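You operate a simulated robot arm through the tools that you are given. There is no shell and no other tool.

You run a simulated robot arm. Do the job below in one go: nothing can be reset, and whatever is moved stays where it is left.

JOB
Firm the blue seed pot flat, then sow cress thinly on it.
Fine: presser and tin back where they stood, lid back on the tin. Set down upright: soil presser, what you pick out.

It is judged by the outcome, as a careful person would: the job done as asked, and still so three seconds after it is handed in. It fails if anything else is knocked over, pushed out of place, dropped, spilled or broken. Lids that push on must go on centred and level and be pressed home; caps that screw on are set level and turned clockwise until they are tight.

ROBOT AND FRAMES
A 7-joint arm with a two-finger parallel gripper, fixed in place. Base frame: the origin is on the floor under the middle of its stand, x ahead of it, y to its left, z up; the work surface is at about z = 850. Units: mm, degrees, N and s.
With the tool pointing down near the work surface it reaches from about 360 to 780 mm from the base axis. Its first joint turns from -166.0 to 166.0 degrees. Payload 3.91 kg.
The TCP is the grasp point between the finger pads, 30 mm short of the fingertips. In the tool frame z runs along the fingers and y along their closing line. Largest opening 110 mm; finger width 20, thickness 10; the body of the gripper, 48 by 112 mm, starts 55 mm behind the TCP.
Orientation is told as [roll, pitch, yaw] about the base's x, y, z axes, in that order, counted from this pose: with the fingers straight down and closing along the base's y, the tool's x points along the base's -x, its y along +y and its z along -z.

CONTROLS
- The arm moves only by the tool nudge_tool. Its argument "increments" is a list of rows, each an object (a shift or turn left out is 0, a gripper value left out holds the last) with "delta_pos": the shift along the tool's x, y, z in mm, a list of three; "turn": the turn, a rotation vector about the tool's x, y, z in degrees, a list of three; "fingers": the opening in per cent of the stroke, from 0 (shut) to 100 (fully open). In form: [{"delta_pos": [dx, dy, dz], "turn": [wx, wy, wz], "fingers": fingers}, ...]. A call has 1 to 20 rows; each row is the pose to reach, as a shift and turn from the pose commanded when the call began, along the tool's axes at that moment. Each row takes 0.2 s and may step no farther than 50 mm and 8.6 degrees from the row before; otherwise, or with a gripper value out of range, the whole call is refused. Where a pose cannot be reached the arm comes as near as it can. A force on the tool above 40 N (or 10 N above the force at the start of the call, whichever is more), or a blocked arm, ends the call early, and 0.2 s more pass. The fingers move at their own pace (about 153 mm/s each) and stop on an object; they squeeze with about 44 N. The grip force told is the motor's: it shows also when the fingers shut on nothing. Time passes only in rows, and 0.2 s behind the last, so rows that repeat a pose let the fingers close. It gives the time, the measured TCP pose, the force on the tool (base axes), the opening and the grip force at its end, in the units of the frame above (readings bear some noise), with the torque about the TCP (base axes, N m) and any sound that the robot's microphone picked up.
- Cameras (640 x 400 px; columns grow to the right, rows downward): "scene" is fixed at [222.6, 652.8, 1657.5]; the picture's right is [-0.83, -0.56, 0.00], its down [-0.44, 0.65, -0.62] and it looks along [0.35, -0.51, -0.78] (base axes); focal length 361 px, centre (320, 200). "wrist" rides on the gripper at [77, 7, -114] in the tool frame; the picture's right is [-0.09, 1.00, 0.00], its down [-0.80, -0.07, -0.59] and it looks along [-0.59, -0.05, 0.80] (tool axes); focal length 270 px, centre (320, 200). There is no depth. A picture from a camera that has moved, and an enlarged one, comes with that camera's place and axes in the base frame and with its lens. The place of the scene camera against the robot may be out by one fixed shift of up to 18 mm in any direction.
- snapshot(camera): a new picture of that camera. The clock stands still meanwhile.
- move_column(by): slides the trunk up (or, below 0, down) by that many mm; the arm rides with it, the base frame stays. It gives what a move gives, with no picture.
- close_up(camera, box): a new picture of the part [left, top, right, bottom] of that camera's present view, enlarged. The clock stands still meanwhile.
- hand_in(): hands the job in; it is judged then, once.

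Nothing tells you positions but the pictures and the camera data. Unless the task says otherwise, let go and move clear before handing in.

The tools are called after "Request:" as name(argument=value, ...) on one line, values as JSON. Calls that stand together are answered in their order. nudge_tool: Moves the arm, as the interface text tells. Its arguments: {"type":"object","properties":{"increments":{"type":"array","items":{"type":"object","properties":{"delta_pos":{"type":"array","items":{"type":"number"}},"turn":{"type":"array","items":{"type":"number"}},"fingers":{"type":"number"}}}}},"required":["increments"]} The other tools are called the same way: move_column (by) moves the trunk up or down; snapshot (camera) takes a picture; close_up (camera, box) takes an enlarged picture of a part of a camera's view; hand_in () hands the job in.

At the start:

```text
t: 0.0
tcp_pos: [337.4, 165.0, 1279.7]
ee_rot: [0.1, 0.0, 0.1]
contact_force: [0.0, -0.1, -0.1]
moment: [-0.01, -0.02, 0.0]
opening: 109.6
grasp_force: 0.1
trunk travel left (down, up): [-575.0, 35.0]
```

scene: 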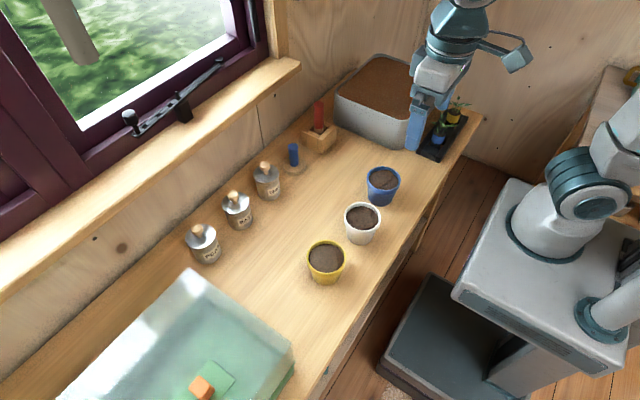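
wrist: 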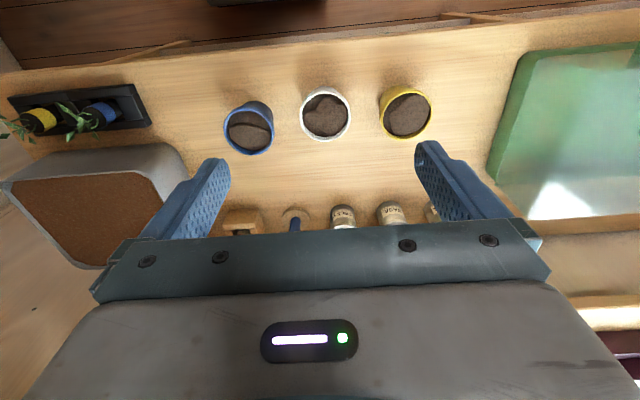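

I see three pots (blue, white, yellow), three lidded tins, a blue-handled presser on a dish and a red-handled tool in a wooden block. I'll look closer before moving anything.

Request:
close_up(camera="scene", box=[170, 140, 330, 270])

Request:
close_up(camera="scene", box=[280, 80, 480, 220])

Request:
close_up(camera="wrist", box=[200, 180, 460, 240])

Request:
close_up(camera="wrist", box=[200, 70, 460, 180])

Request:
close_up(camera="scene", box=[60, 260, 320, 400])

```text
3.08 times, centred on (250, 205) of scene
camera zoom: at [222.6, 652.8, 1657.5], right [-0.83, -0.56, 0.0], down [-0.44, 0.65, -0.62], along [0.35, -0.51, -0.78], focal length 1112 px, centre (535, 185)
```

zoom: 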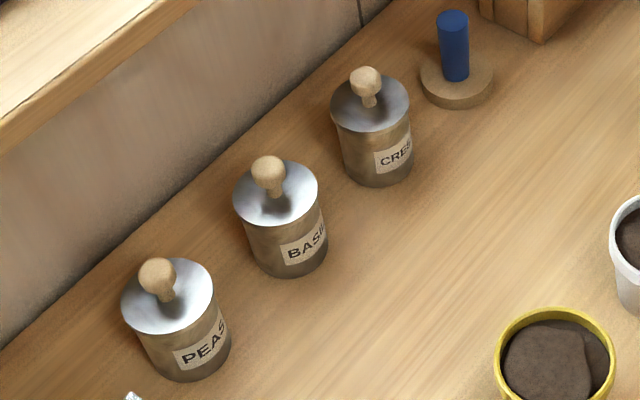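

```text
2.86 times, centred on (380, 150) of scene
camera zoom: at [222.6, 652.8, 1657.5], right [-0.83, -0.56, 0.0], down [-0.44, 0.65, -0.62], along [0.35, -0.51, -0.78], focal length 1032 px, centre (149, 343)
```

zoom: 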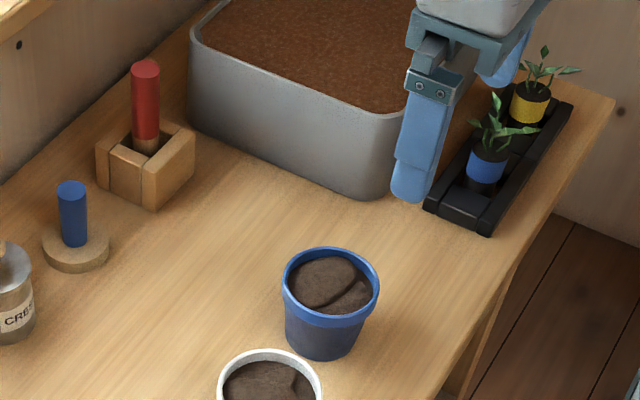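

```text
2.46 times, centred on (330, 210) of wrist
camera zoom: at [260.0, 172.4, 1393.3], right [0.09, 1.0, 0.0], down [0.8, -0.07, 0.59], along [0.59, -0.05, -0.8], focal length 665 px, centre (295, 175)
```

zoom: 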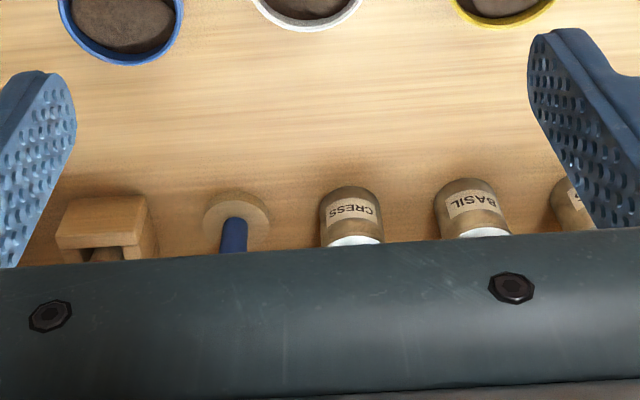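

```text
2.46 times, centred on (330, 125) of wrist
camera zoom: at [260.0, 172.4, 1393.3], right [0.09, 1.0, 0.0], down [0.8, -0.07, 0.59], along [0.59, -0.05, -0.8], focal length 665 px, centre (295, 385)
```

zoom: 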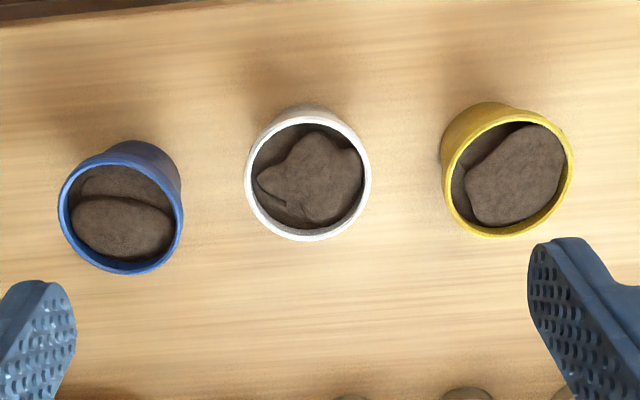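

```text
2.46 times, centred on (190, 330) of scene
camera zoom: at [222.6, 652.8, 1657.5], right [-0.83, -0.56, 0.0], down [-0.44, 0.65, -0.62], along [0.35, -0.51, -0.78], focal length 889 px, centre (640, -120)
```

zoom: 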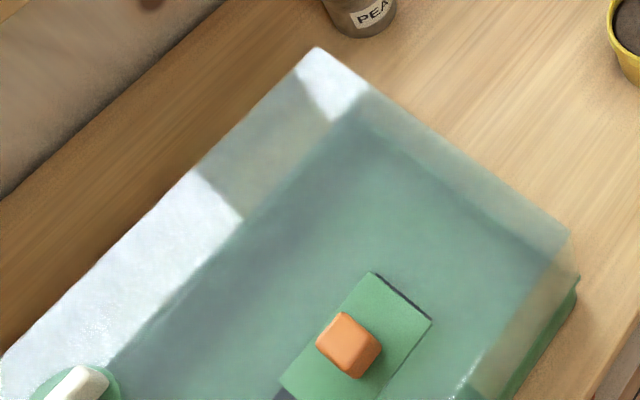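

The table has blue pot near (435, 30), presser near (717, 71) and the CRESS tin near (715, 190). I'll move the wrist camera forward, well above everything, for better views.

Request:
nudge_tool(increments=[{"delta_pos": [-40, -7, 10]}, {"delta_pos": [-80, -14, 20]}, {"delta_pos": [-120, -21, 30]}, {"delta_pos": [-160, -28, 40]}, {"delta_pos": [-200, -35, 50]}, {"delta_pos": [-200, -35, 50]}])

Request:
snapshot(camera="wrist")

Request:
snapshot(camera="scene")

```text
t: 1.4
tcp_pos: [537.6, 132.1, 1231.0]
ee_rot: [-0.1, 0.0, 0.0]
contact_force: [0.6, -0.2, -0.4]
moment: [0.04, 0.01, -0.02]
opening: 110.2
grasp_force: 0.2
trunk travel left (down, up): [-575.0, 35.0]
```

```text
taken
camera wrist: at [459.6, 139.3, 1344.7], right [0.09, 1.0, 0.0], down [0.8, -0.07, 0.59], along [0.59, -0.05, -0.8], focal length 270 px, centre (320, 200)
```

wrist: 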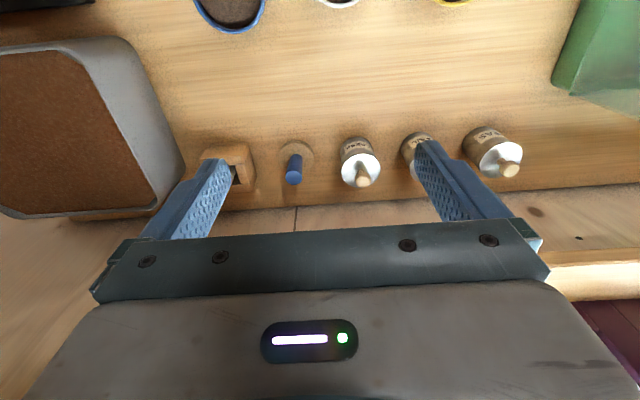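

```text
taken
```

scene: 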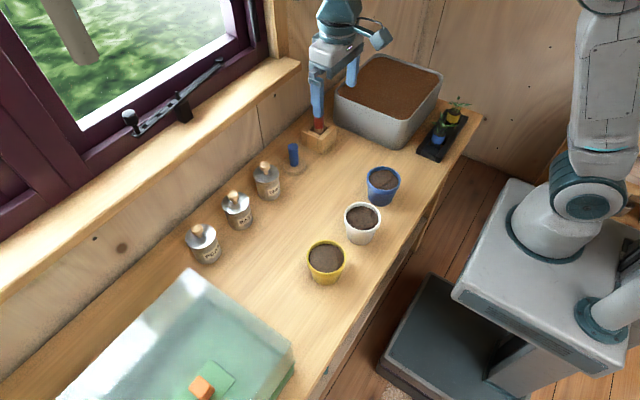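

The view confirms presser near (695, 71) and CRESS tin near (700, 190). I'll lower the arm over the presser/tin row, still above all the objects, to measure them more precisely.

Request:
nudge_tool(increments=[{"delta_pos": [-12, 0, 40]}, {"delta_pos": [-25, 0, 80]}, {"delta_pos": [-37, 0, 120]}, {"delta_pos": [-50, 0, 160]}, {"delta_pos": [-50, 0, 160]}])

Request:
snapshot(camera="wrist")

Request:
close_up(camera="wrist", box=[200, 60, 440, 210])

Request:
snapshot(camera="scene")

```text
t: 2.6
tcp_pos: [588.0, 132.1, 1068.5]
ee_rot: [0.1, -0.1, 0.1]
contact_force: [0.1, 0.0, 0.1]
moment: [-0.03, -0.01, -0.01]
opening: 110.0
grasp_force: 0.0
trunk travel left (down, up): [-575.0, 35.0]
```

```text
taken
camera wrist: at [511.0, 139.2, 1182.2], right [0.09, 1.0, 0.0], down [0.8, -0.07, 0.59], along [0.59, -0.05, -0.8], focal length 270 px, centre (320, 200)
```

wrist: 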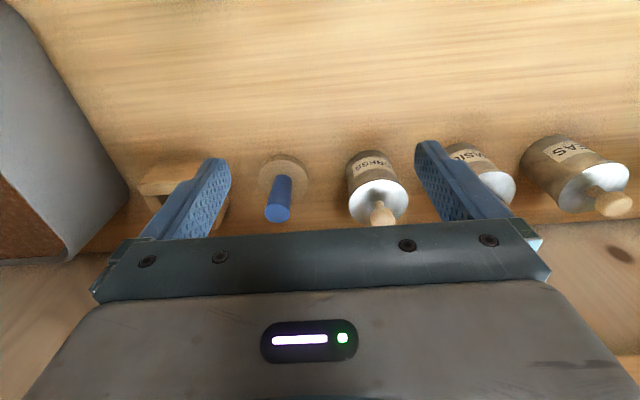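

```text
2.67 times, centred on (320, 135) of wrist
camera zoom: at [511.0, 139.2, 1182.2], right [0.09, 1.0, 0.0], down [0.8, -0.07, 0.59], along [0.59, -0.05, -0.8], focal length 721 px, centre (320, 373)
```

zoom: 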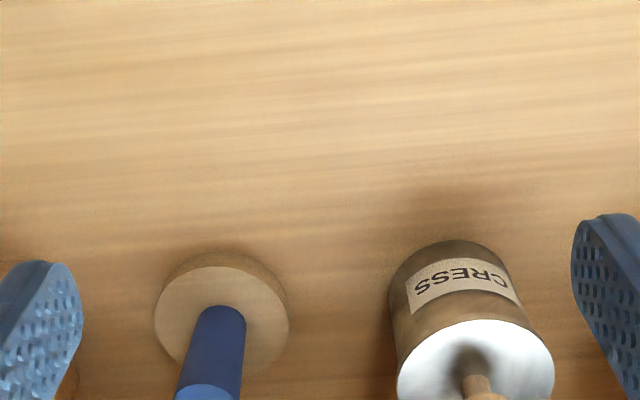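

```text
taken
```

scene: 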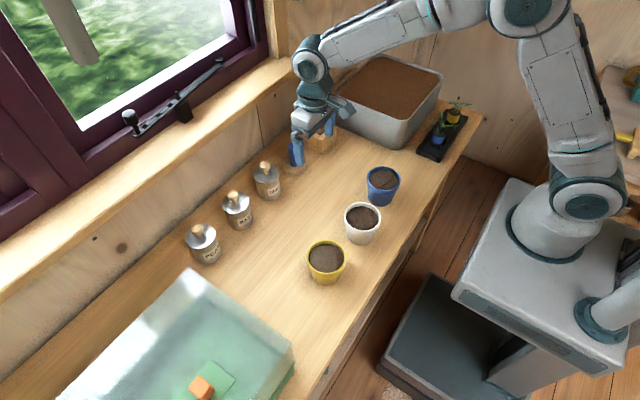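

Presser's handle axis is estimated near (709, 71), with the handle top around z = 933, and the CRESS tin is near (705, 191). I'll hover above the presser with a narrower opening and re-measure.

Request:
nudge_tool(increments=[{"delta_pos": [-30, -15, 12], "fingers": 60}, {"delta_pos": [-60, -30, 24]}, {"delta_pos": [-90, -45, 36]}, {"delta_pos": [-121, -61, 48]}, {"delta_pos": [-121, -61, 48]}])

Request:
snapshot(camera="wrist")

Request:
snapshot(camera="scene")

```text
t: 3.8
tcp_pos: [709.8, 69.7, 1018.7]
ee_rot: [0.0, 0.1, 0.0]
contact_force: [-0.9, 0.3, 0.1]
moment: [0.01, 0.02, 0.01]
opening: 66.1
grasp_force: 0.1
trunk travel left (down, up): [-575.0, 35.0]
```

```text
taken
camera wrist: at [632.6, 75.5, 1133.3], right [0.09, 1.0, 0.0], down [0.8, -0.07, 0.59], along [0.59, -0.05, -0.8], focal length 270 px, centre (320, 200)
```

wrist: 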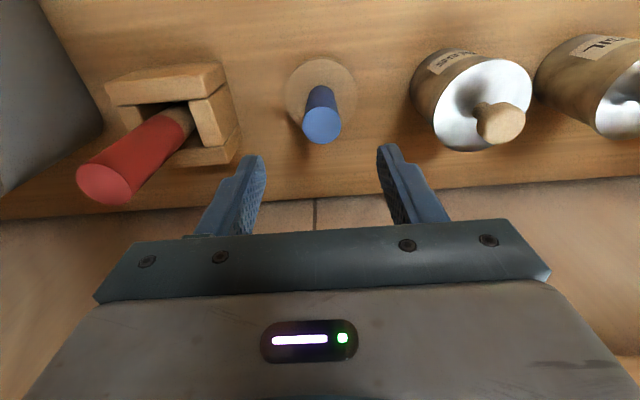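

```text
taken
```

scene: 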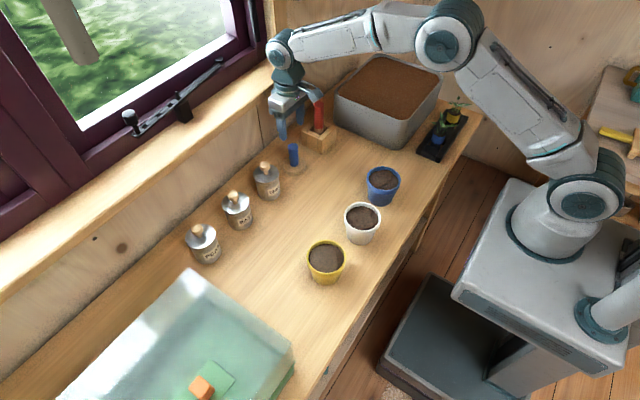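

Request:
close_up(camera="wrist", box=[260, 40, 420, 140])

Request:
close_up(camera="wrist", box=[380, 20, 640, 180])

Request:
close_up(camera="scene", box=[240, 80, 360, 200])

```text
4.00 times, centred on (340, 90) of wrist
camera zoom: at [632.6, 75.5, 1133.3], right [0.09, 1.0, 0.0], down [0.8, -0.07, 0.59], along [0.59, -0.05, -0.8], focal length 1081 px, centre (240, 640)
```

zoom: 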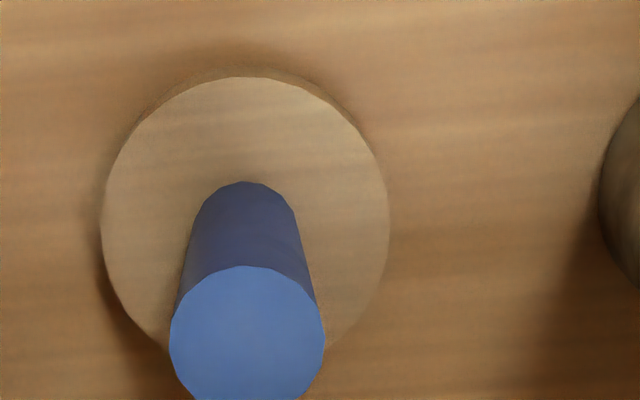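

```text
2.46 times, centred on (510, 100) of wrist
camera zoom: at [632.6, 75.5, 1133.3], right [0.09, 1.0, 0.0], down [0.8, -0.07, 0.59], along [0.59, -0.05, -0.8], focal length 665 px, centre (-148, 446)
```

zoom: 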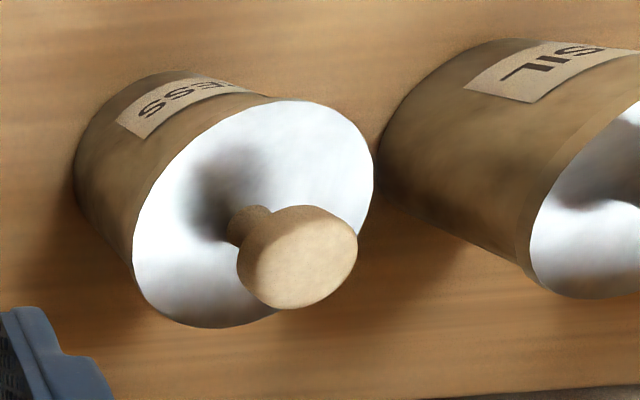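

```text
3.33 times, centred on (300, 140) of scene
camera zoom: at [222.6, 652.8, 1657.5], right [-0.83, -0.56, 0.0], down [-0.44, 0.65, -0.62], along [0.35, -0.51, -0.78], focal length 1204 px, centre (387, 400)
```

zoom: 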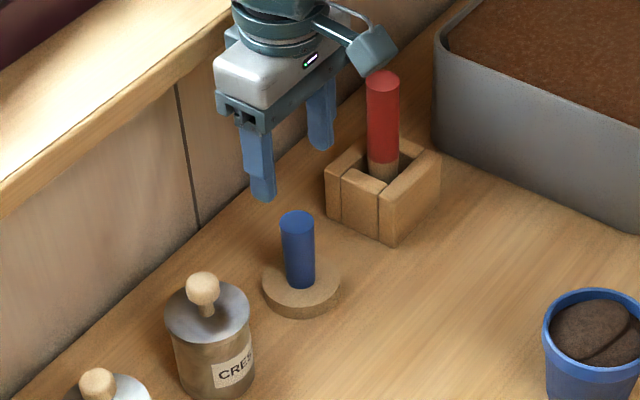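

Presser axis refined to about (706, 71); handle about 28 mm thick, top near z = 938, disc about 70 mm. I'll descend around the handle and grip it.

Request:
nudge_tool(increments=[{"delta_pos": [3.8, 1.3, 30]}, {"delta_pos": [3.8, 1.3, 60]}, {"delta_pos": [3.8, 1.3, 90]}, {"delta_pos": [3.8, 1.3, 106.7]}, {"delta_pos": [3.8, 1.3, 106.7]}, {"delta_pos": [3.8, 1.3, 106.7]}])

Request:
snapshot(camera="wrist")

```text
t: 5.2
tcp_pos: [706.5, 73.0, 915.9]
ee_rot: [0.0, 0.0, -0.1]
contact_force: [-0.8, 0.2, -0.4]
moment: [0.0, -0.04, 0.0]
opening: 65.8
grasp_force: 0.0
trunk travel left (down, up): [-575.0, 35.0]
```

```text
taken
camera wrist: at [629.8, 79.0, 1029.2], right [0.09, 1.0, 0.0], down [0.8, -0.07, 0.59], along [0.59, -0.05, -0.8], focal length 270 px, centre (320, 200)
```

wrist: 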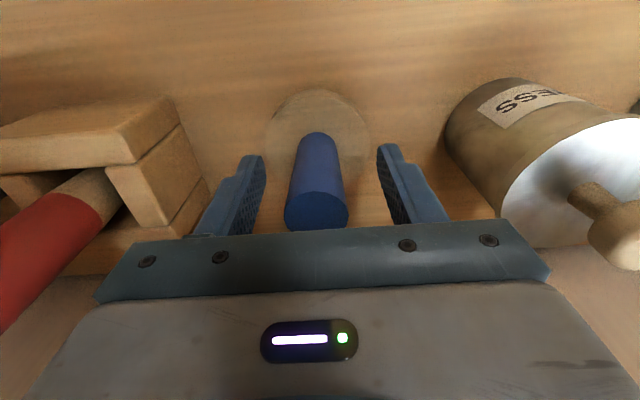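

The handle is centred between the pads, so I'll close on it.

Request:
nudge_tool(increments=[{"fingers": 0}, {"fingers": 0}, {"fingers": 0}, {"fingers": 0}])

Request:
close_up(camera="wrist", box=[200, 60, 440, 240])

```text
t: 6.2
tcp_pos: [707.8, 72.7, 916.1]
ee_rot: [0.0, 0.1, 0.0]
contact_force: [-1.0, 0.2, 0.3]
moment: [-0.02, -0.03, -0.01]
opening: 28.3
grasp_force: 44.1
trunk travel left (down, up): [-575.0, 35.0]
```

```text
2.22 times, centred on (320, 150) of wrist
camera zoom: at [629.8, 79.0, 1029.2], right [0.09, 1.0, 0.0], down [0.8, -0.07, 0.59], along [0.59, -0.05, -0.8], focal length 601 px, centre (320, 311)
```

zoom: 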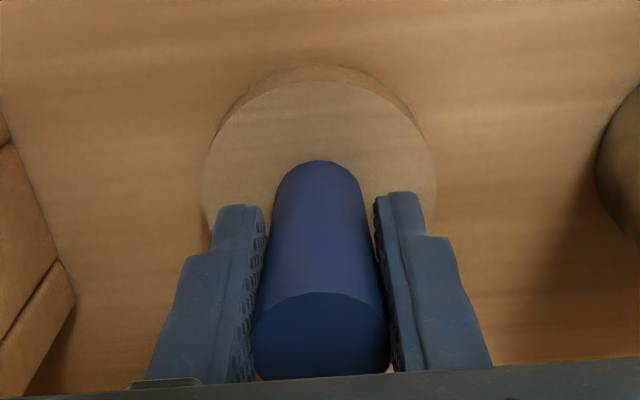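

Handle gripped at 28.3 mm. I'll lift it straight up and check the hold.

Request:
nudge_tool(increments=[{"delta_pos": [0, 0, -10]}, {"delta_pos": [0, 0, -40]}, {"delta_pos": [0, 0, -80]}, {"delta_pos": [0, 0, -120]}, {"delta_pos": [0, 0, -130]}, {"delta_pos": [0, 0, -130]}])

Request:
snapshot(camera="wrist")

Request:
snapshot(camera="scene")

```text
t: 7.6
tcp_pos: [704.8, 72.9, 1042.1]
ee_rot: [0.0, 0.0, 0.1]
contact_force: [-0.7, -0.3, -1.8]
moment: [0.0, -0.02, -0.04]
opening: 28.3
grasp_force: 43.6
trunk travel left (down, up): [-575.0, 35.0]
```

```text
taken
camera wrist: at [626.8, 79.9, 1155.3], right [0.09, 1.0, 0.0], down [0.8, -0.07, 0.59], along [0.59, -0.05, -0.8], focal length 270 px, centre (320, 200)
```

wrist: 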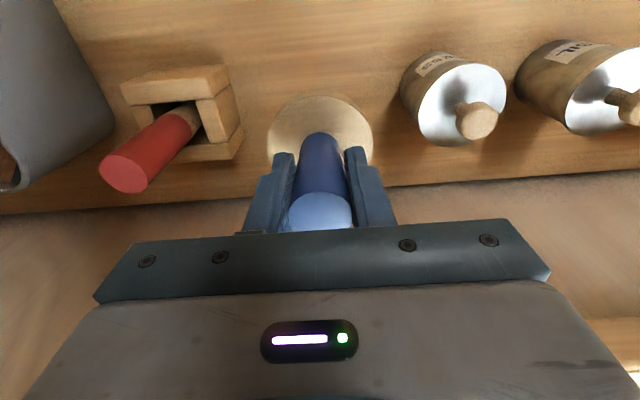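

```text
taken
```

scene: 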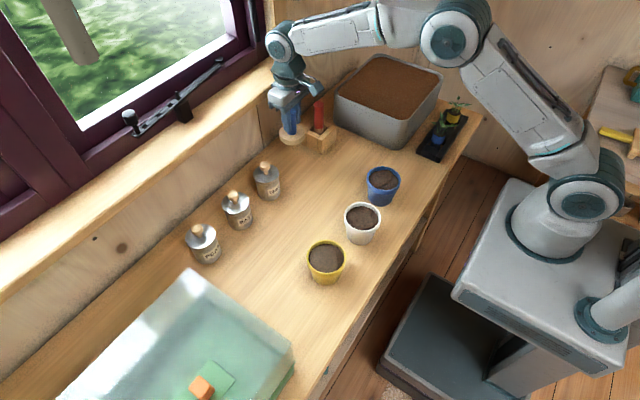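

The presser is held securely and level. I'll carry it at this height to just behind the blue pot, where the wrist camera can see the pot unobstructed.

Request:
nudge_tool(increments=[{"delta_pos": [20, -4, -5]}, {"delta_pos": [60, -12, -10]}, {"delta_pos": [100, -20, -15]}, {"delta_pos": [140, -28, -15]}, {"delta_pos": [180, -36, -15]}, {"delta_pos": [214, -41, -15]}, {"delta_pos": [214, -41, -15]}])

Request:
snapshot(camera="wrist")

Request:
close_up(camera="scene", box=[320, 120, 440, 260])

```text
t: 9.2
tcp_pos: [491.4, 28.2, 1061.3]
ee_rot: [-0.1, 0.0, 0.0]
contact_force: [1.1, 0.2, -0.4]
moment: [-0.03, -0.02, 0.0]
opening: 28.4
grasp_force: 43.9
trunk travel left (down, up): [-575.0, 35.0]
```

```text
taken
camera wrist: at [413.9, 36.4, 1175.0], right [0.09, 1.0, 0.0], down [0.8, -0.07, 0.59], along [0.59, -0.05, -0.8], focal length 270 px, centre (320, 200)
```

wrist: 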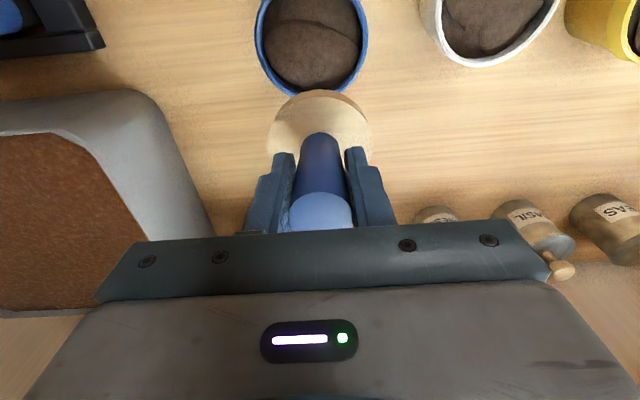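

```text
2.86 times, centred on (380, 190) of scene
camera zoom: at [222.6, 652.8, 1657.5], right [-0.83, -0.56, 0.0], down [-0.44, 0.65, -0.62], along [0.35, -0.51, -0.78], focal length 1032 px, centre (149, 229)
```

zoom: 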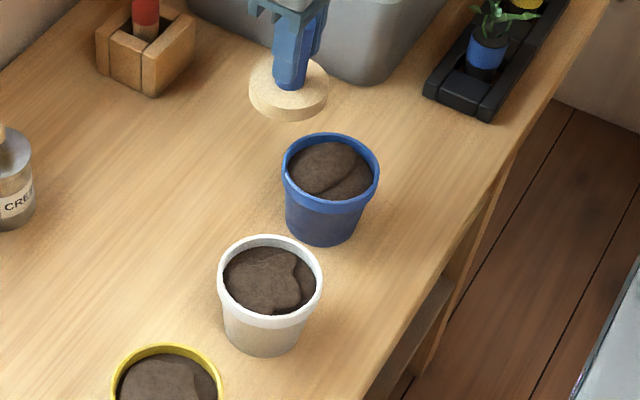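

Request:
close_up(camera="wrist", box=[240, 0, 400, 100])

Request:
close_up(camera="wrist", box=[240, 80, 400, 180])

```text
4.00 times, centred on (320, 50) of wrist
camera zoom: at [413.9, 36.4, 1175.0], right [0.09, 1.0, 0.0], down [0.8, -0.07, 0.59], along [0.59, -0.05, -0.8], focal length 1081 px, centre (320, 800)
```

zoom: 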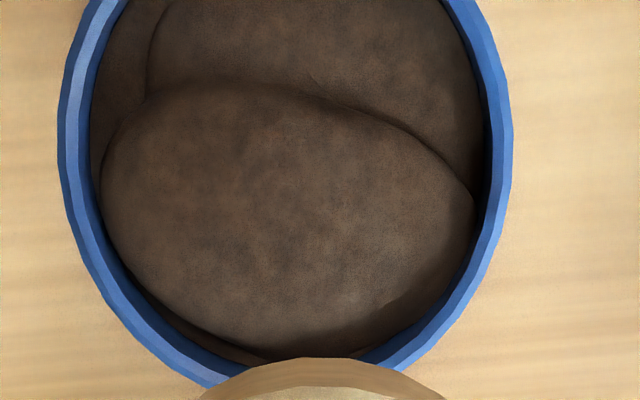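

```text
4.00 times, centred on (320, 130) of wrist
camera zoom: at [413.9, 36.4, 1175.0], right [0.09, 1.0, 0.0], down [0.8, -0.07, 0.59], along [0.59, -0.05, -0.8], focal length 1081 px, centre (320, 480)
```

zoom: 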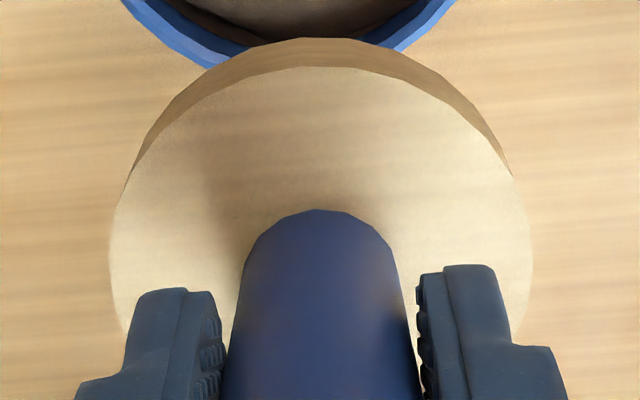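

Pot rim is at about z = 926 and about 89 mm across; the disc is about 69 mm, so it must be well centred. I'll shift sideways (well above the pots) to see the whole blue rim unobstructed.

Request:
nudge_tool(increments=[{"delta_pos": [19, 43, 0]}, {"delta_pos": [38, 86, 0]}, {"delta_pos": [38, 86, 0]}])

Request:
close_up(camera="wrist", box=[140, 20, 300, 160])

Request:
snapshot(camera="wrist")

```text
t: 10.0
tcp_pos: [454.8, 117.9, 1062.2]
ee_rot: [0.0, 0.1, 0.0]
contact_force: [0.7, 0.6, -0.7]
moment: [-0.01, 0.05, -0.01]
opening: 28.4
grasp_force: 44.1
trunk travel left (down, up): [-575.0, 35.0]
```

```text
2.86 times, centred on (220, 90) of wrist
camera zoom: at [377.3, 124.3, 1175.2], right [0.09, 1.0, 0.0], down [0.8, -0.07, 0.59], along [0.59, -0.05, -0.8], focal length 772 px, centre (606, 514)
```

zoom: 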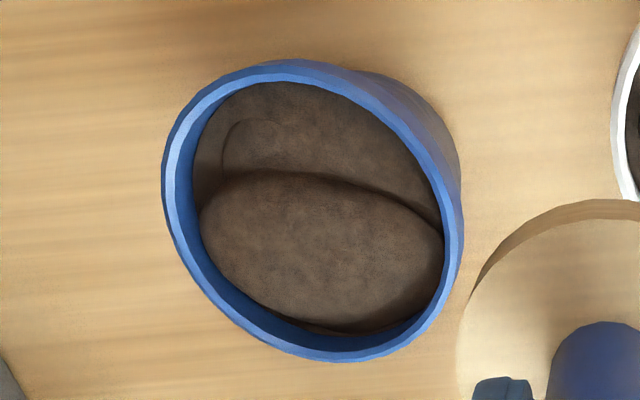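

```text
taken
camera wrist: at [377.3, 124.3, 1175.2], right [0.09, 1.0, 0.0], down [0.8, -0.07, 0.59], along [0.59, -0.05, -0.8], focal length 270 px, centre (320, 200)
```

wrist: 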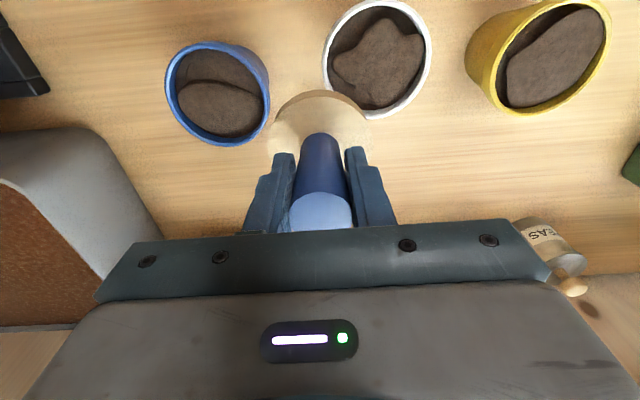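

Blue pot centre computes to about (440.8, 27.4), rim z about 926; the disc sits about 2.5 mm beyond the TCP in x. Moving over the pot centre, then I'll check alignment.

Request:
nudge_tool(increments=[{"delta_pos": [8, -45, 0]}, {"delta_pos": [16, -89, 0]}, {"delta_pos": [16, -89, 25]}, {"delta_pos": [16, -89, 45]}, {"delta_pos": [16, -89, 45]}])

Request:
snapshot(camera="wrist")

Request:
close_up(camera="scene", box=[320, 120, 440, 220])

```text
t: 11.2
tcp_pos: [437.5, 28.0, 1015.4]
ee_rot: [0.0, 0.0, 0.0]
contact_force: [1.0, -0.3, 0.0]
moment: [0.02, -0.03, -0.04]
opening: 28.5
grasp_force: 43.7
trunk travel left (down, up): [-575.0, 35.0]
```

```text
taken
camera wrist: at [359.6, 33.5, 1129.1], right [0.09, 1.0, 0.0], down [0.8, -0.07, 0.59], along [0.59, -0.05, -0.8], focal length 270 px, centre (320, 200)
```

wrist: 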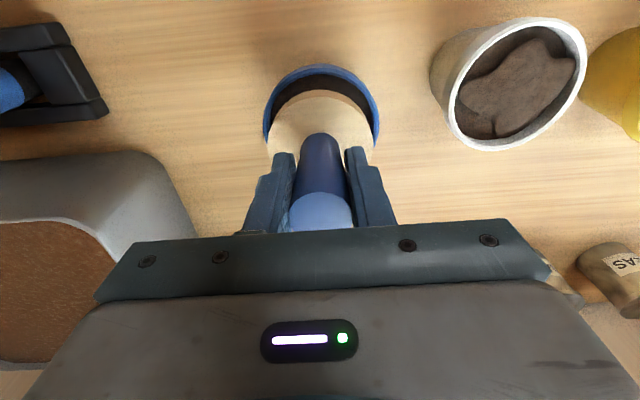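

```text
4.00 times, centred on (380, 170) of scene
camera zoom: at [222.6, 652.8, 1657.5], right [-0.83, -0.56, 0.0], down [-0.44, 0.65, -0.62], along [0.35, -0.51, -0.78], focal length 1445 px, centre (80, 320)
```

zoom: 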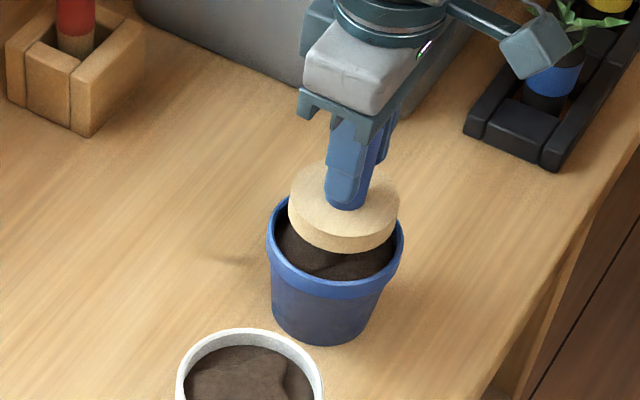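

Request:
close_up(camera="wrist", box=[240, 50, 400, 150])

```text
4.00 times, centred on (320, 100) of wrist
camera zoom: at [359.6, 33.5, 1129.1], right [0.09, 1.0, 0.0], down [0.8, -0.07, 0.59], along [0.59, -0.05, -0.8], focal length 1081 px, centre (320, 600)
```

zoom: 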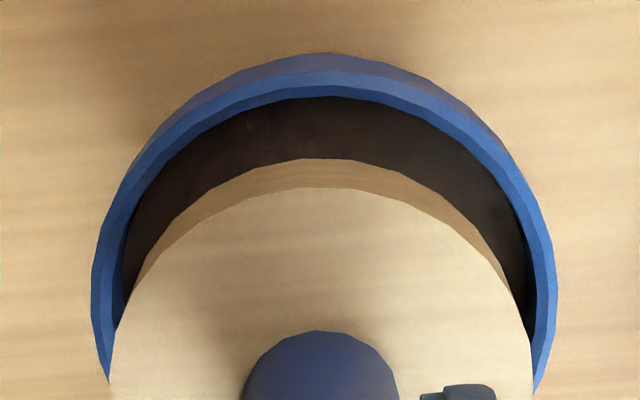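

The disc is within about 2 mm of the pot centre; I'll correct by (+2.1, +0.8) and lower gently into the pot to find the soil.

Request:
nudge_tool(increments=[{"delta_pos": [-2.1, 0.9, 0]}, {"delta_pos": [-2.1, 0.9, 10]}, {"delta_pos": [-2.1, 0.9, 20]}, {"delta_pos": [-2.1, 0.9, 20]}])

Request:
close_up(camera="wrist", box=[240, 50, 400, 150])

Request:
close_up(camera="scene", box=[320, 120, 440, 220])

```text
t: 12.2
tcp_pos: [439.4, 28.1, 994.9]
ee_rot: [0.0, 0.1, 0.1]
contact_force: [0.0, -0.8, -1.4]
moment: [0.02, -0.02, -0.03]
opening: 28.1
grasp_force: 44.4
trunk travel left (down, up): [-575.0, 35.0]
```

```text
4.00 times, centred on (320, 100) of wrist
camera zoom: at [361.4, 34.4, 1108.9], right [0.09, 1.0, 0.0], down [0.8, -0.07, 0.59], along [0.59, -0.05, -0.8], focal length 1081 px, centre (320, 600)
```

zoom: 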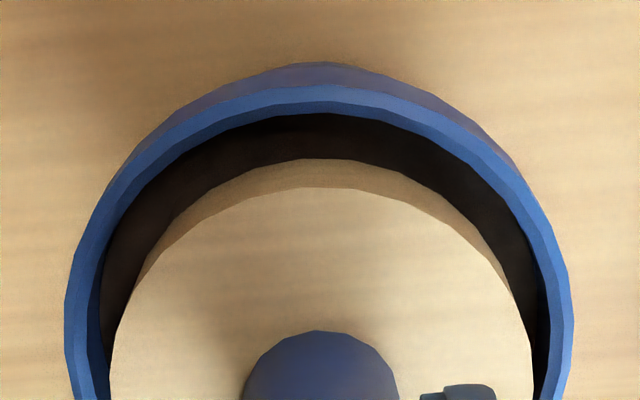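

```text
4.00 times, centred on (380, 170) of scene
camera zoom: at [222.6, 652.8, 1657.5], right [-0.83, -0.56, 0.0], down [-0.44, 0.65, -0.62], along [0.35, -0.51, -0.78], focal length 1445 px, centre (80, 320)
```

zoom: 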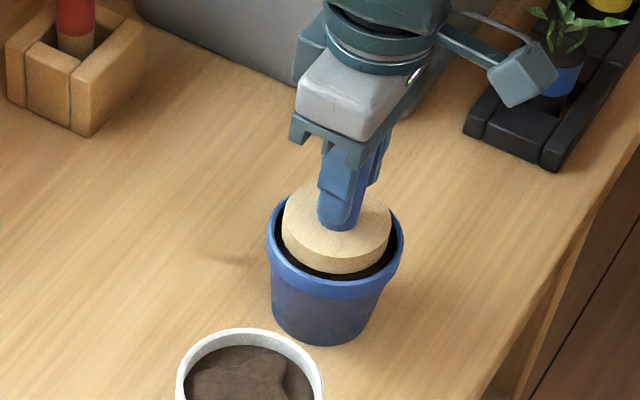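

The disc is centred and about at rim level. Lowering in small steps while watching the force.

Request:
nudge_tool(increments=[{"delta_pos": [-0.8, 0, 2]}, {"delta_pos": [-0.8, 0, 4]}, {"delta_pos": [-0.8, 0, 6]}, {"delta_pos": [-0.8, 0, 6]}])

```text
t: 13.2
tcp_pos: [438.8, 28.1, 989.1]
ee_rot: [0.1, 0.0, 0.0]
contact_force: [-0.5, 0.0, -0.8]
moment: [0.03, 0.03, -0.03]
opening: 28.4
grasp_force: 44.0
trunk travel left (down, up): [-575.0, 35.0]
```

Request:
nudge_tool(increments=[{"delta_pos": [0, 0, 2]}, {"delta_pos": [0, 0, 4]}, {"delta_pos": [0, 0, 6]}, {"delta_pos": [0, 0, 6]}])

```text
t: 14.2
tcp_pos: [440.3, 27.9, 983.6]
ee_rot: [0.0, 0.1, 0.0]
contact_force: [-0.2, 0.1, -0.6]
moment: [0.04, 0.03, 0.0]
opening: 28.4
grasp_force: 43.6
trunk travel left (down, up): [-575.0, 35.0]
```

No contact yet (disc bottom near z = 918), so I'll continue down.

Request:
nudge_tool(increments=[{"delta_pos": [0, 0, 1.5]}, {"delta_pos": [0, 0, 3]}, {"delta_pos": [0, 0, 4.5]}, {"delta_pos": [0, 0, 4.5]}])

Request:
close_up(camera="wrist", box=[240, 50, 400, 150])

Request:
close_up(camera="scene", box=[320, 120, 440, 220])

```text
t: 15.0
tcp_pos: [440.1, 28.0, 983.2]
ee_rot: [0.0, -0.4, 0.0]
contact_force: [-6.5, -0.3, 25.7]
moment: [-0.21, 0.81, 0.0]
opening: 28.5
grasp_force: 44.0
trunk travel left (down, up): [-575.0, 35.0]
stopped in row 3: the force on the tool passed its limit at 44 N (the readings are from after the stop); the commanded pose is now the measured one
```

```text
4.00 times, centred on (320, 100) of wrist
camera zoom: at [361.2, 34.6, 1095.9], right [0.09, 1.0, 0.0], down [0.8, -0.07, 0.6], along [0.6, -0.05, -0.8], focal length 1081 px, centre (320, 600)
```

zoom: 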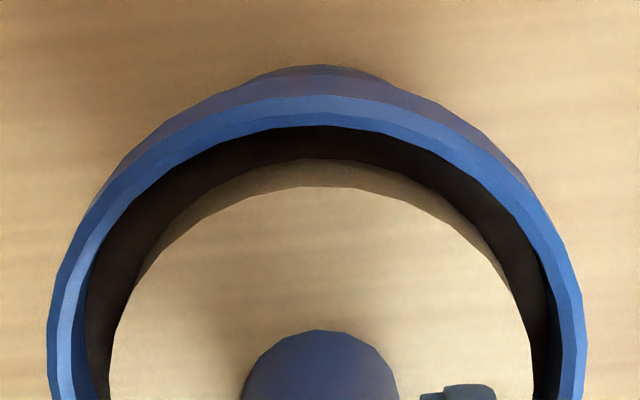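

```text
4.00 times, centred on (380, 170) of scene
camera zoom: at [222.6, 652.8, 1657.5], right [-0.83, -0.56, 0.0], down [-0.44, 0.65, -0.62], along [0.35, -0.51, -0.78], focal length 1445 px, centre (80, 320)
```

zoom: 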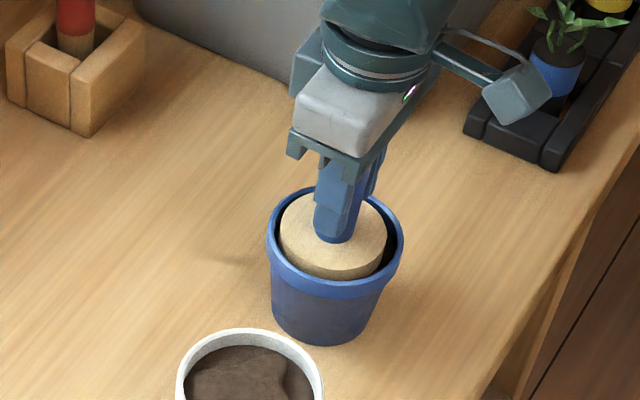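

Contact with the soil at disc bottom about z = 917, force 26 N held. I'll keep a steady press for a second with a touch more push.

Request:
nudge_tool(increments=[{"delta_pos": [0, 0, 0.3]}, {"delta_pos": [0, 0, 0.5]}, {"delta_pos": [0, 0, 0.5]}, {"delta_pos": [0, 0, 0.5]}, {"delta_pos": [0, 0, 0.5]}])

Request:
close_up(camera="wrist", box=[240, 50, 400, 150])

```text
t: 15.5
tcp_pos: [440.2, 29.2, 982.7]
ee_rot: [0.0, -0.5, -0.1]
contact_force: [-6.8, -1.9, 25.6]
moment: [-0.02, 0.7, -0.01]
opening: 28.4
grasp_force: 44.5
trunk travel left (down, up): [-575.0, 35.0]
stopped in row 2: the force on the tool passed its limit at 41 N (the readings are from after the stop); the commanded pose is now the measured one
```

```text
4.00 times, centred on (320, 100) of wrist
camera zoom: at [361.7, 34.7, 1095.7], right [0.09, 1.0, 0.0], down [0.8, -0.07, 0.6], along [0.6, -0.05, -0.8], focal length 1081 px, centre (320, 600)
```

zoom: 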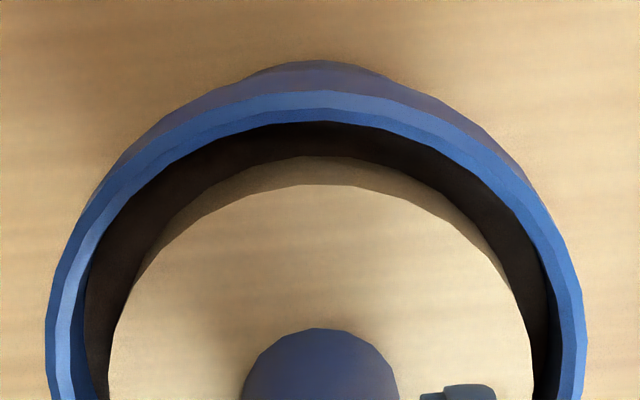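

Strong resistance now (over 40 N peak). I'll lift out and look at the soil.

Request:
nudge_tool(increments=[{"delta_pos": [0, 0, -5]}, {"delta_pos": [0, 0, -15]}, {"delta_pos": [0, 0, -35]}, {"delta_pos": [0, 0, -60]}, {"delta_pos": [-16, 45, -75]}, {"delta_pos": [-16, 90, -75]}, {"delta_pos": [-16, 90, -75]}])

Request:
close_up(camera="wrist", box=[140, 20, 300, 160])

Request:
close_up(camera="scene", box=[340, 150, 420, 220])

```text
t: 17.1
tcp_pos: [457.1, 117.3, 1055.5]
ee_rot: [-0.1, -0.3, 0.0]
contact_force: [0.1, -0.4, -1.1]
moment: [0.02, 0.01, -0.01]
opening: 28.3
grasp_force: 44.1
trunk travel left (down, up): [-575.0, 35.0]
```

```text
2.86 times, centred on (220, 90) of wrist
camera zoom: at [378.3, 124.3, 1169.2], right [0.09, 1.0, 0.0], down [0.8, -0.07, 0.6], along [0.6, -0.05, -0.8], focal length 772 px, centre (606, 514)
```

zoom: 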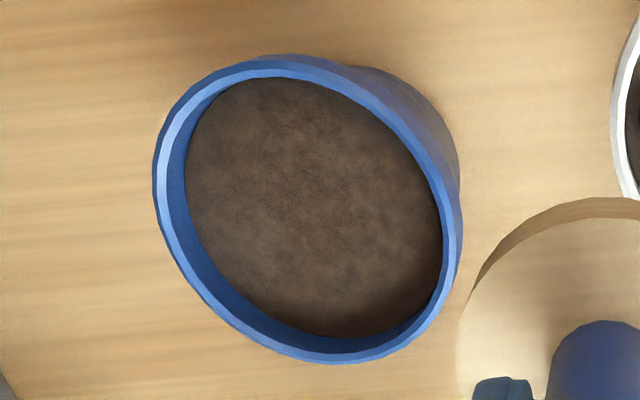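

```text
5.71 times, centred on (380, 185) of scene
camera zoom: at [222.6, 652.8, 1657.5], right [-0.83, -0.56, 0.0], down [-0.44, 0.65, -0.62], along [0.35, -0.51, -0.78], focal length 2064 px, centre (-23, 286)
```

zoom: 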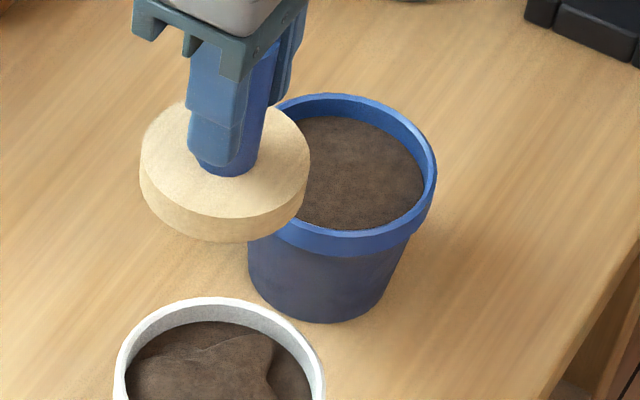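

The soil is now flat. I'll carry the presser back to its original place (TCP 706.8, 72.0).

Request:
nudge_tool(increments=[{"delta_pos": [-40, -8, -5], "turn": [0, 0.35, 0]}, {"delta_pos": [-85, -16, -5], "turn": [0, 0.35, 0]}, {"delta_pos": [-130, -24, -5], "turn": [0, 0.35, 0]}, {"delta_pos": [-175, -32, 0], "turn": [0, 0.35, 0]}, {"delta_pos": [-220, -40, 0], "turn": [0, 0.35, 0]}, {"delta_pos": [-250.8, -45, 0], "turn": [0, 0.35, 0]}, {"delta_pos": [-250.8, -45, 0], "turn": [0, 0.35, 0]}])

Request:
snapshot(camera="wrist")

```text
t: 18.7
tcp_pos: [706.1, 73.6, 1056.2]
ee_rot: [0.0, 0.0, 0.1]
contact_force: [1.4, 0.8, -1.2]
moment: [-0.01, 0.0, 0.0]
opening: 28.5
grasp_force: 43.8
trunk travel left (down, up): [-575.0, 35.0]
```

```text
taken
camera wrist: at [629.1, 80.2, 1170.2], right [0.09, 1.0, 0.0], down [0.8, -0.07, 0.59], along [0.59, -0.05, -0.8], focal length 270 px, centre (320, 200)
```

wrist: 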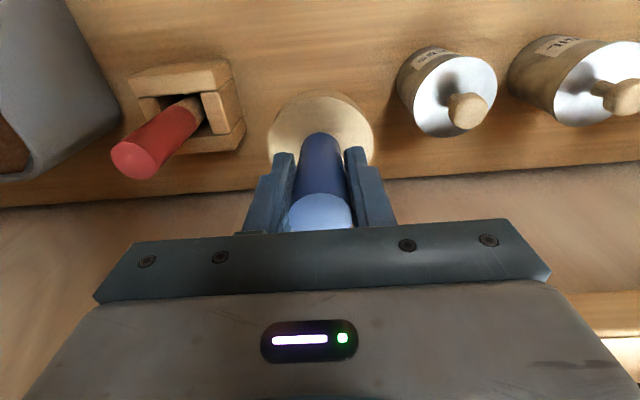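

Request:
nudge_tool(increments=[{"delta_pos": [-0.7, -1.2, 40]}, {"delta_pos": [-0.7, -1.2, 80]}, {"delta_pos": [-0.7, -1.2, 115]}, {"delta_pos": [-0.7, -1.2, 134]}, {"delta_pos": [-0.7, -1.2, 134]}])

Request:
snapshot(camera="wrist")

```text
t: 19.9
tcp_pos: [710.3, 71.1, 924.9]
ee_rot: [0.0, -0.1, 0.0]
contact_force: [0.8, -0.3, -1.7]
moment: [-0.01, 0.0, 0.02]
opening: 28.5
grasp_force: 44.8
trunk travel left (down, up): [-575.0, 35.0]
```

```text
taken
camera wrist: at [632.3, 77.7, 1038.7], right [0.09, 1.0, 0.0], down [0.8, -0.07, 0.6], along [0.59, -0.05, -0.8], focal length 270 px, centre (320, 200)
```

wrist: 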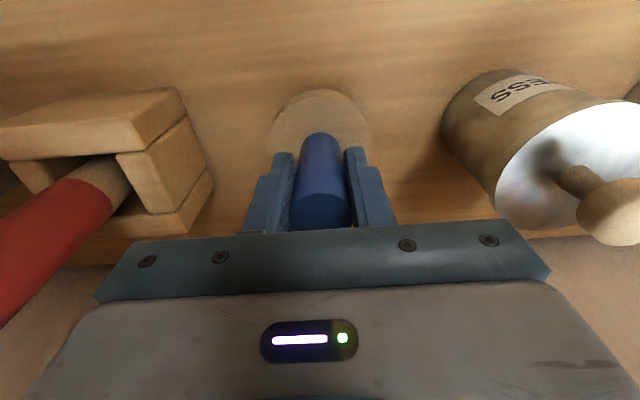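

Request:
nudge_tool(increments=[{"delta_pos": [2.5, 1.3, 3]}, {"delta_pos": [2.5, 1.3, 6]}, {"delta_pos": [2.5, 1.3, 8.5]}, {"delta_pos": [2.5, 1.3, 8.5]}])

Request:
close_up(camera="wrist", box=[200, 60, 440, 240])

```text
t: 20.9
tcp_pos: [707.0, 73.1, 914.5]
ee_rot: [0.1, -0.1, 0.1]
contact_force: [0.0, 0.1, -1.3]
moment: [0.0, 0.01, -0.01]
opening: 28.3
grasp_force: 44.1
trunk travel left (down, up): [-575.0, 35.0]
```

```text
2.22 times, centred on (320, 150) of wrist
camera zoom: at [629.1, 79.8, 1029.1], right [0.09, 1.0, 0.0], down [0.8, -0.07, 0.6], along [0.59, -0.05, -0.8], focal length 601 px, centre (320, 311)
```

zoom: 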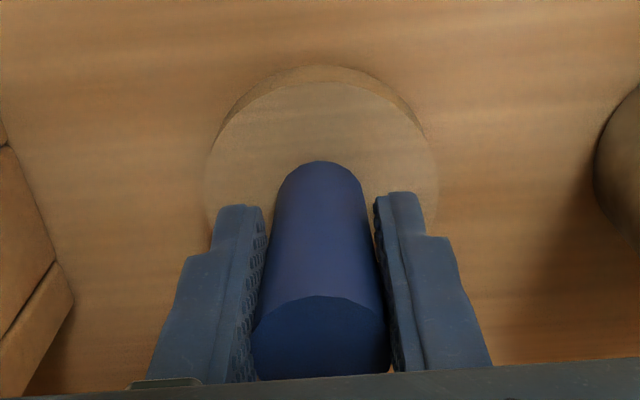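

Request:
nudge_tool(increments=[{"delta_pos": [-0.5, -0.7, 0.5]}, {"delta_pos": [-0.5, -0.7, 0.8]}, {"delta_pos": [-0.5, -0.7, 0.8]}])

```text
t: 21.7
tcp_pos: [707.5, 71.9, 915.3]
ee_rot: [0.1, 0.0, 0.0]
contact_force: [1.4, 0.1, 1.4]
moment: [0.04, -0.1, 0.01]
opening: 28.3
grasp_force: 44.0
trunk travel left (down, up): [-575.0, 35.0]
```

Request:
nudge_tool(increments=[{"delta_pos": [0, 0, 0.4]}, {"delta_pos": [0, 0, 0.4]}])

```text
t: 22.3
tcp_pos: [707.1, 72.3, 915.1]
ee_rot: [0.1, -0.2, 0.0]
contact_force: [1.4, -1.2, 4.4]
moment: [-0.01, -0.26, -0.01]
opening: 28.5
grasp_force: 44.0
trunk travel left (down, up): [-575.0, 35.0]
```

The presser is standing on the table. I'll release and rise straight up.

Request:
nudge_tool(increments=[{"fingers": 60}, {"fingers": 60}, {"delta_pos": [0, 0, -10], "fingers": 60}, {"delta_pos": [0, 0, -40]}, {"delta_pos": [0, 0, -80]}, {"delta_pos": [0, 0, -120]}, {"delta_pos": [0, 0, -120]}])

Request:
snapshot(camera="wrist")

Request:
close_up(camera="scene", box=[240, 80, 360, 200])

```text
t: 23.9
tcp_pos: [706.4, 72.6, 1036.7]
ee_rot: [0.0, -0.1, 0.0]
contact_force: [0.2, 0.5, -0.4]
moment: [0.01, 0.02, -0.01]
opening: 66.0
grasp_force: 0.0
trunk travel left (down, up): [-575.0, 35.0]
```

```text
taken
camera wrist: at [629.4, 79.7, 1150.4], right [0.09, 1.0, 0.0], down [0.8, -0.07, 0.6], along [0.59, -0.05, -0.8], focal length 270 px, centre (320, 200)
```

wrist: 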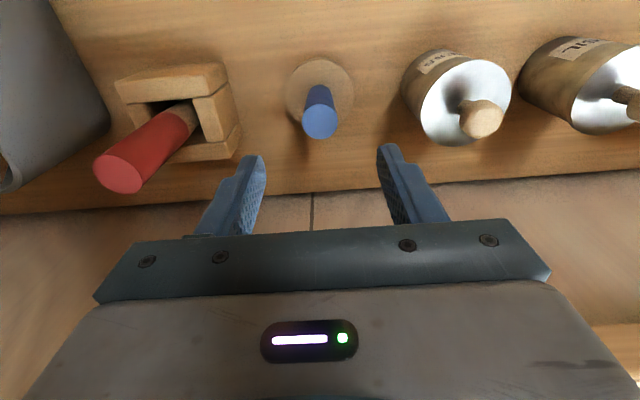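

```text
3.33 times, centred on (300, 140) of scene
camera zoom: at [222.6, 652.8, 1657.5], right [-0.83, -0.56, 0.0], down [-0.44, 0.65, -0.62], along [0.35, -0.51, -0.78], focal length 1204 px, centre (387, 400)
```

zoom: 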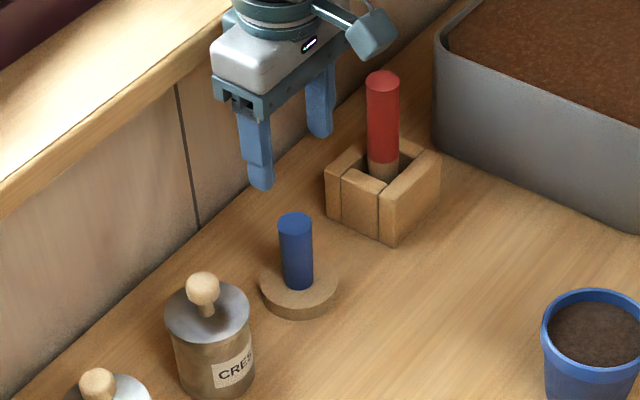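

The presser is back in place, upright, within about 2 mm of where it stood. Next I'll hover above the CRESS tin to measure its knob and lid.

Request:
nudge_tool(increments=[{"delta_pos": [0, 20, -14]}, {"delta_pos": [0, 60, -14]}, {"delta_pos": [0, 100, -14]}, {"delta_pos": [0, 118, -14]}, {"delta_pos": [0, 118, -14]}])

Request:
snapshot(camera="wrist")

Request:
close_up(camera="wrist", box=[240, 50, 400, 150])

Request:
close_up(camera="scene", box=[220, 120, 320, 220])

```text
t: 25.1
tcp_pos: [709.4, 192.6, 1049.0]
ee_rot: [-0.1, 0.0, 0.0]
contact_force: [-0.2, -0.6, 0.8]
moment: [0.08, 0.02, -0.02]
opening: 65.8
grasp_force: 0.0
trunk travel left (down, up): [-575.0, 35.0]
```

```text
taken
camera wrist: at [631.7, 198.4, 1163.7], right [0.09, 1.0, 0.0], down [0.8, -0.07, 0.6], along [0.59, -0.05, -0.8], focal length 270 px, centre (320, 200)
```

wrist: 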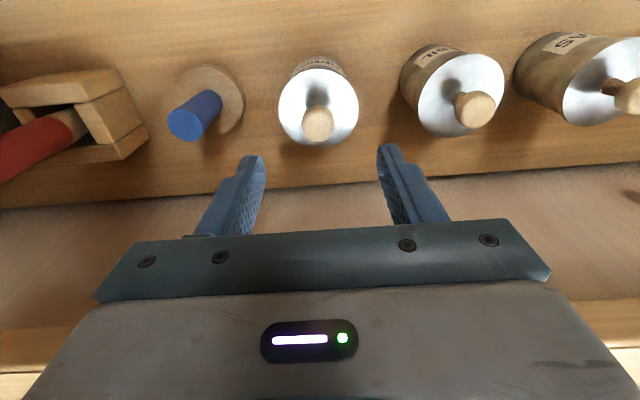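

```text
4.00 times, centred on (320, 100) of wrist
camera zoom: at [631.7, 198.4, 1163.7], right [0.09, 1.0, 0.0], down [0.8, -0.07, 0.6], along [0.59, -0.05, -0.8], focal length 1081 px, centre (320, 600)
```

zoom: 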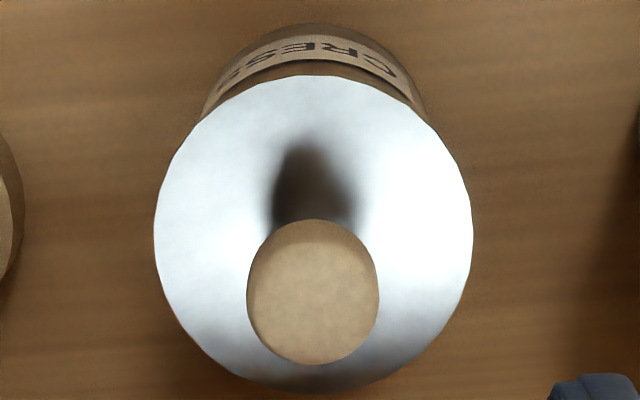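

```text
4.00 times, centred on (270, 170) of scene
camera zoom: at [222.6, 652.8, 1657.5], right [-0.83, -0.56, 0.0], down [-0.44, 0.65, -0.62], along [0.35, -0.51, -0.78], focal length 1445 px, centre (520, 320)
```

zoom: 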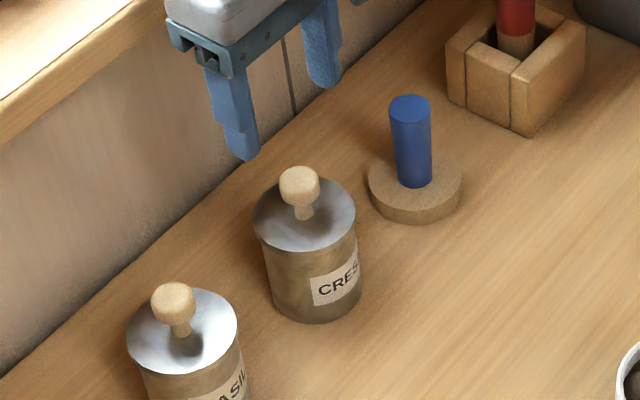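

Lid top is at about z = 929.5, centre (709.4, 189.9), about 68 mm across; the knob is about 26 mm, centred near z = 956. I'll straddle the knob with fingertips kept above the lid.

Request:
nudge_tool(increments=[{"delta_pos": [-0.7, -1.5, 30]}, {"delta_pos": [-0.7, -1.5, 60]}, {"delta_pos": [-0.7, -1.5, 75]}, {"delta_pos": [-0.7, -1.5, 75]}])

Request:
snapshot(camera="wrist")

```text
t: 26.1
tcp_pos: [708.0, 189.1, 971.6]
ee_rot: [0.0, -0.1, 0.0]
contact_force: [-0.7, -0.1, 0.0]
moment: [-0.01, 0.03, 0.03]
opening: 66.0
grasp_force: 0.1
trunk travel left (down, up): [-575.0, 35.0]
```

```text
taken
camera wrist: at [631.3, 196.1, 1085.8], right [0.09, 1.0, 0.0], down [0.8, -0.07, 0.6], along [0.59, -0.05, -0.8], focal length 270 px, centre (320, 200)
```

wrist: 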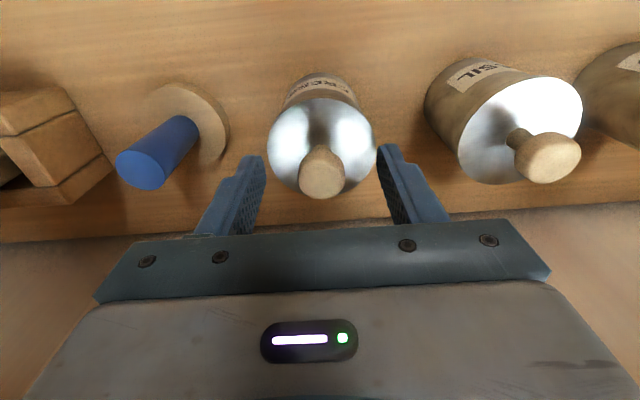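

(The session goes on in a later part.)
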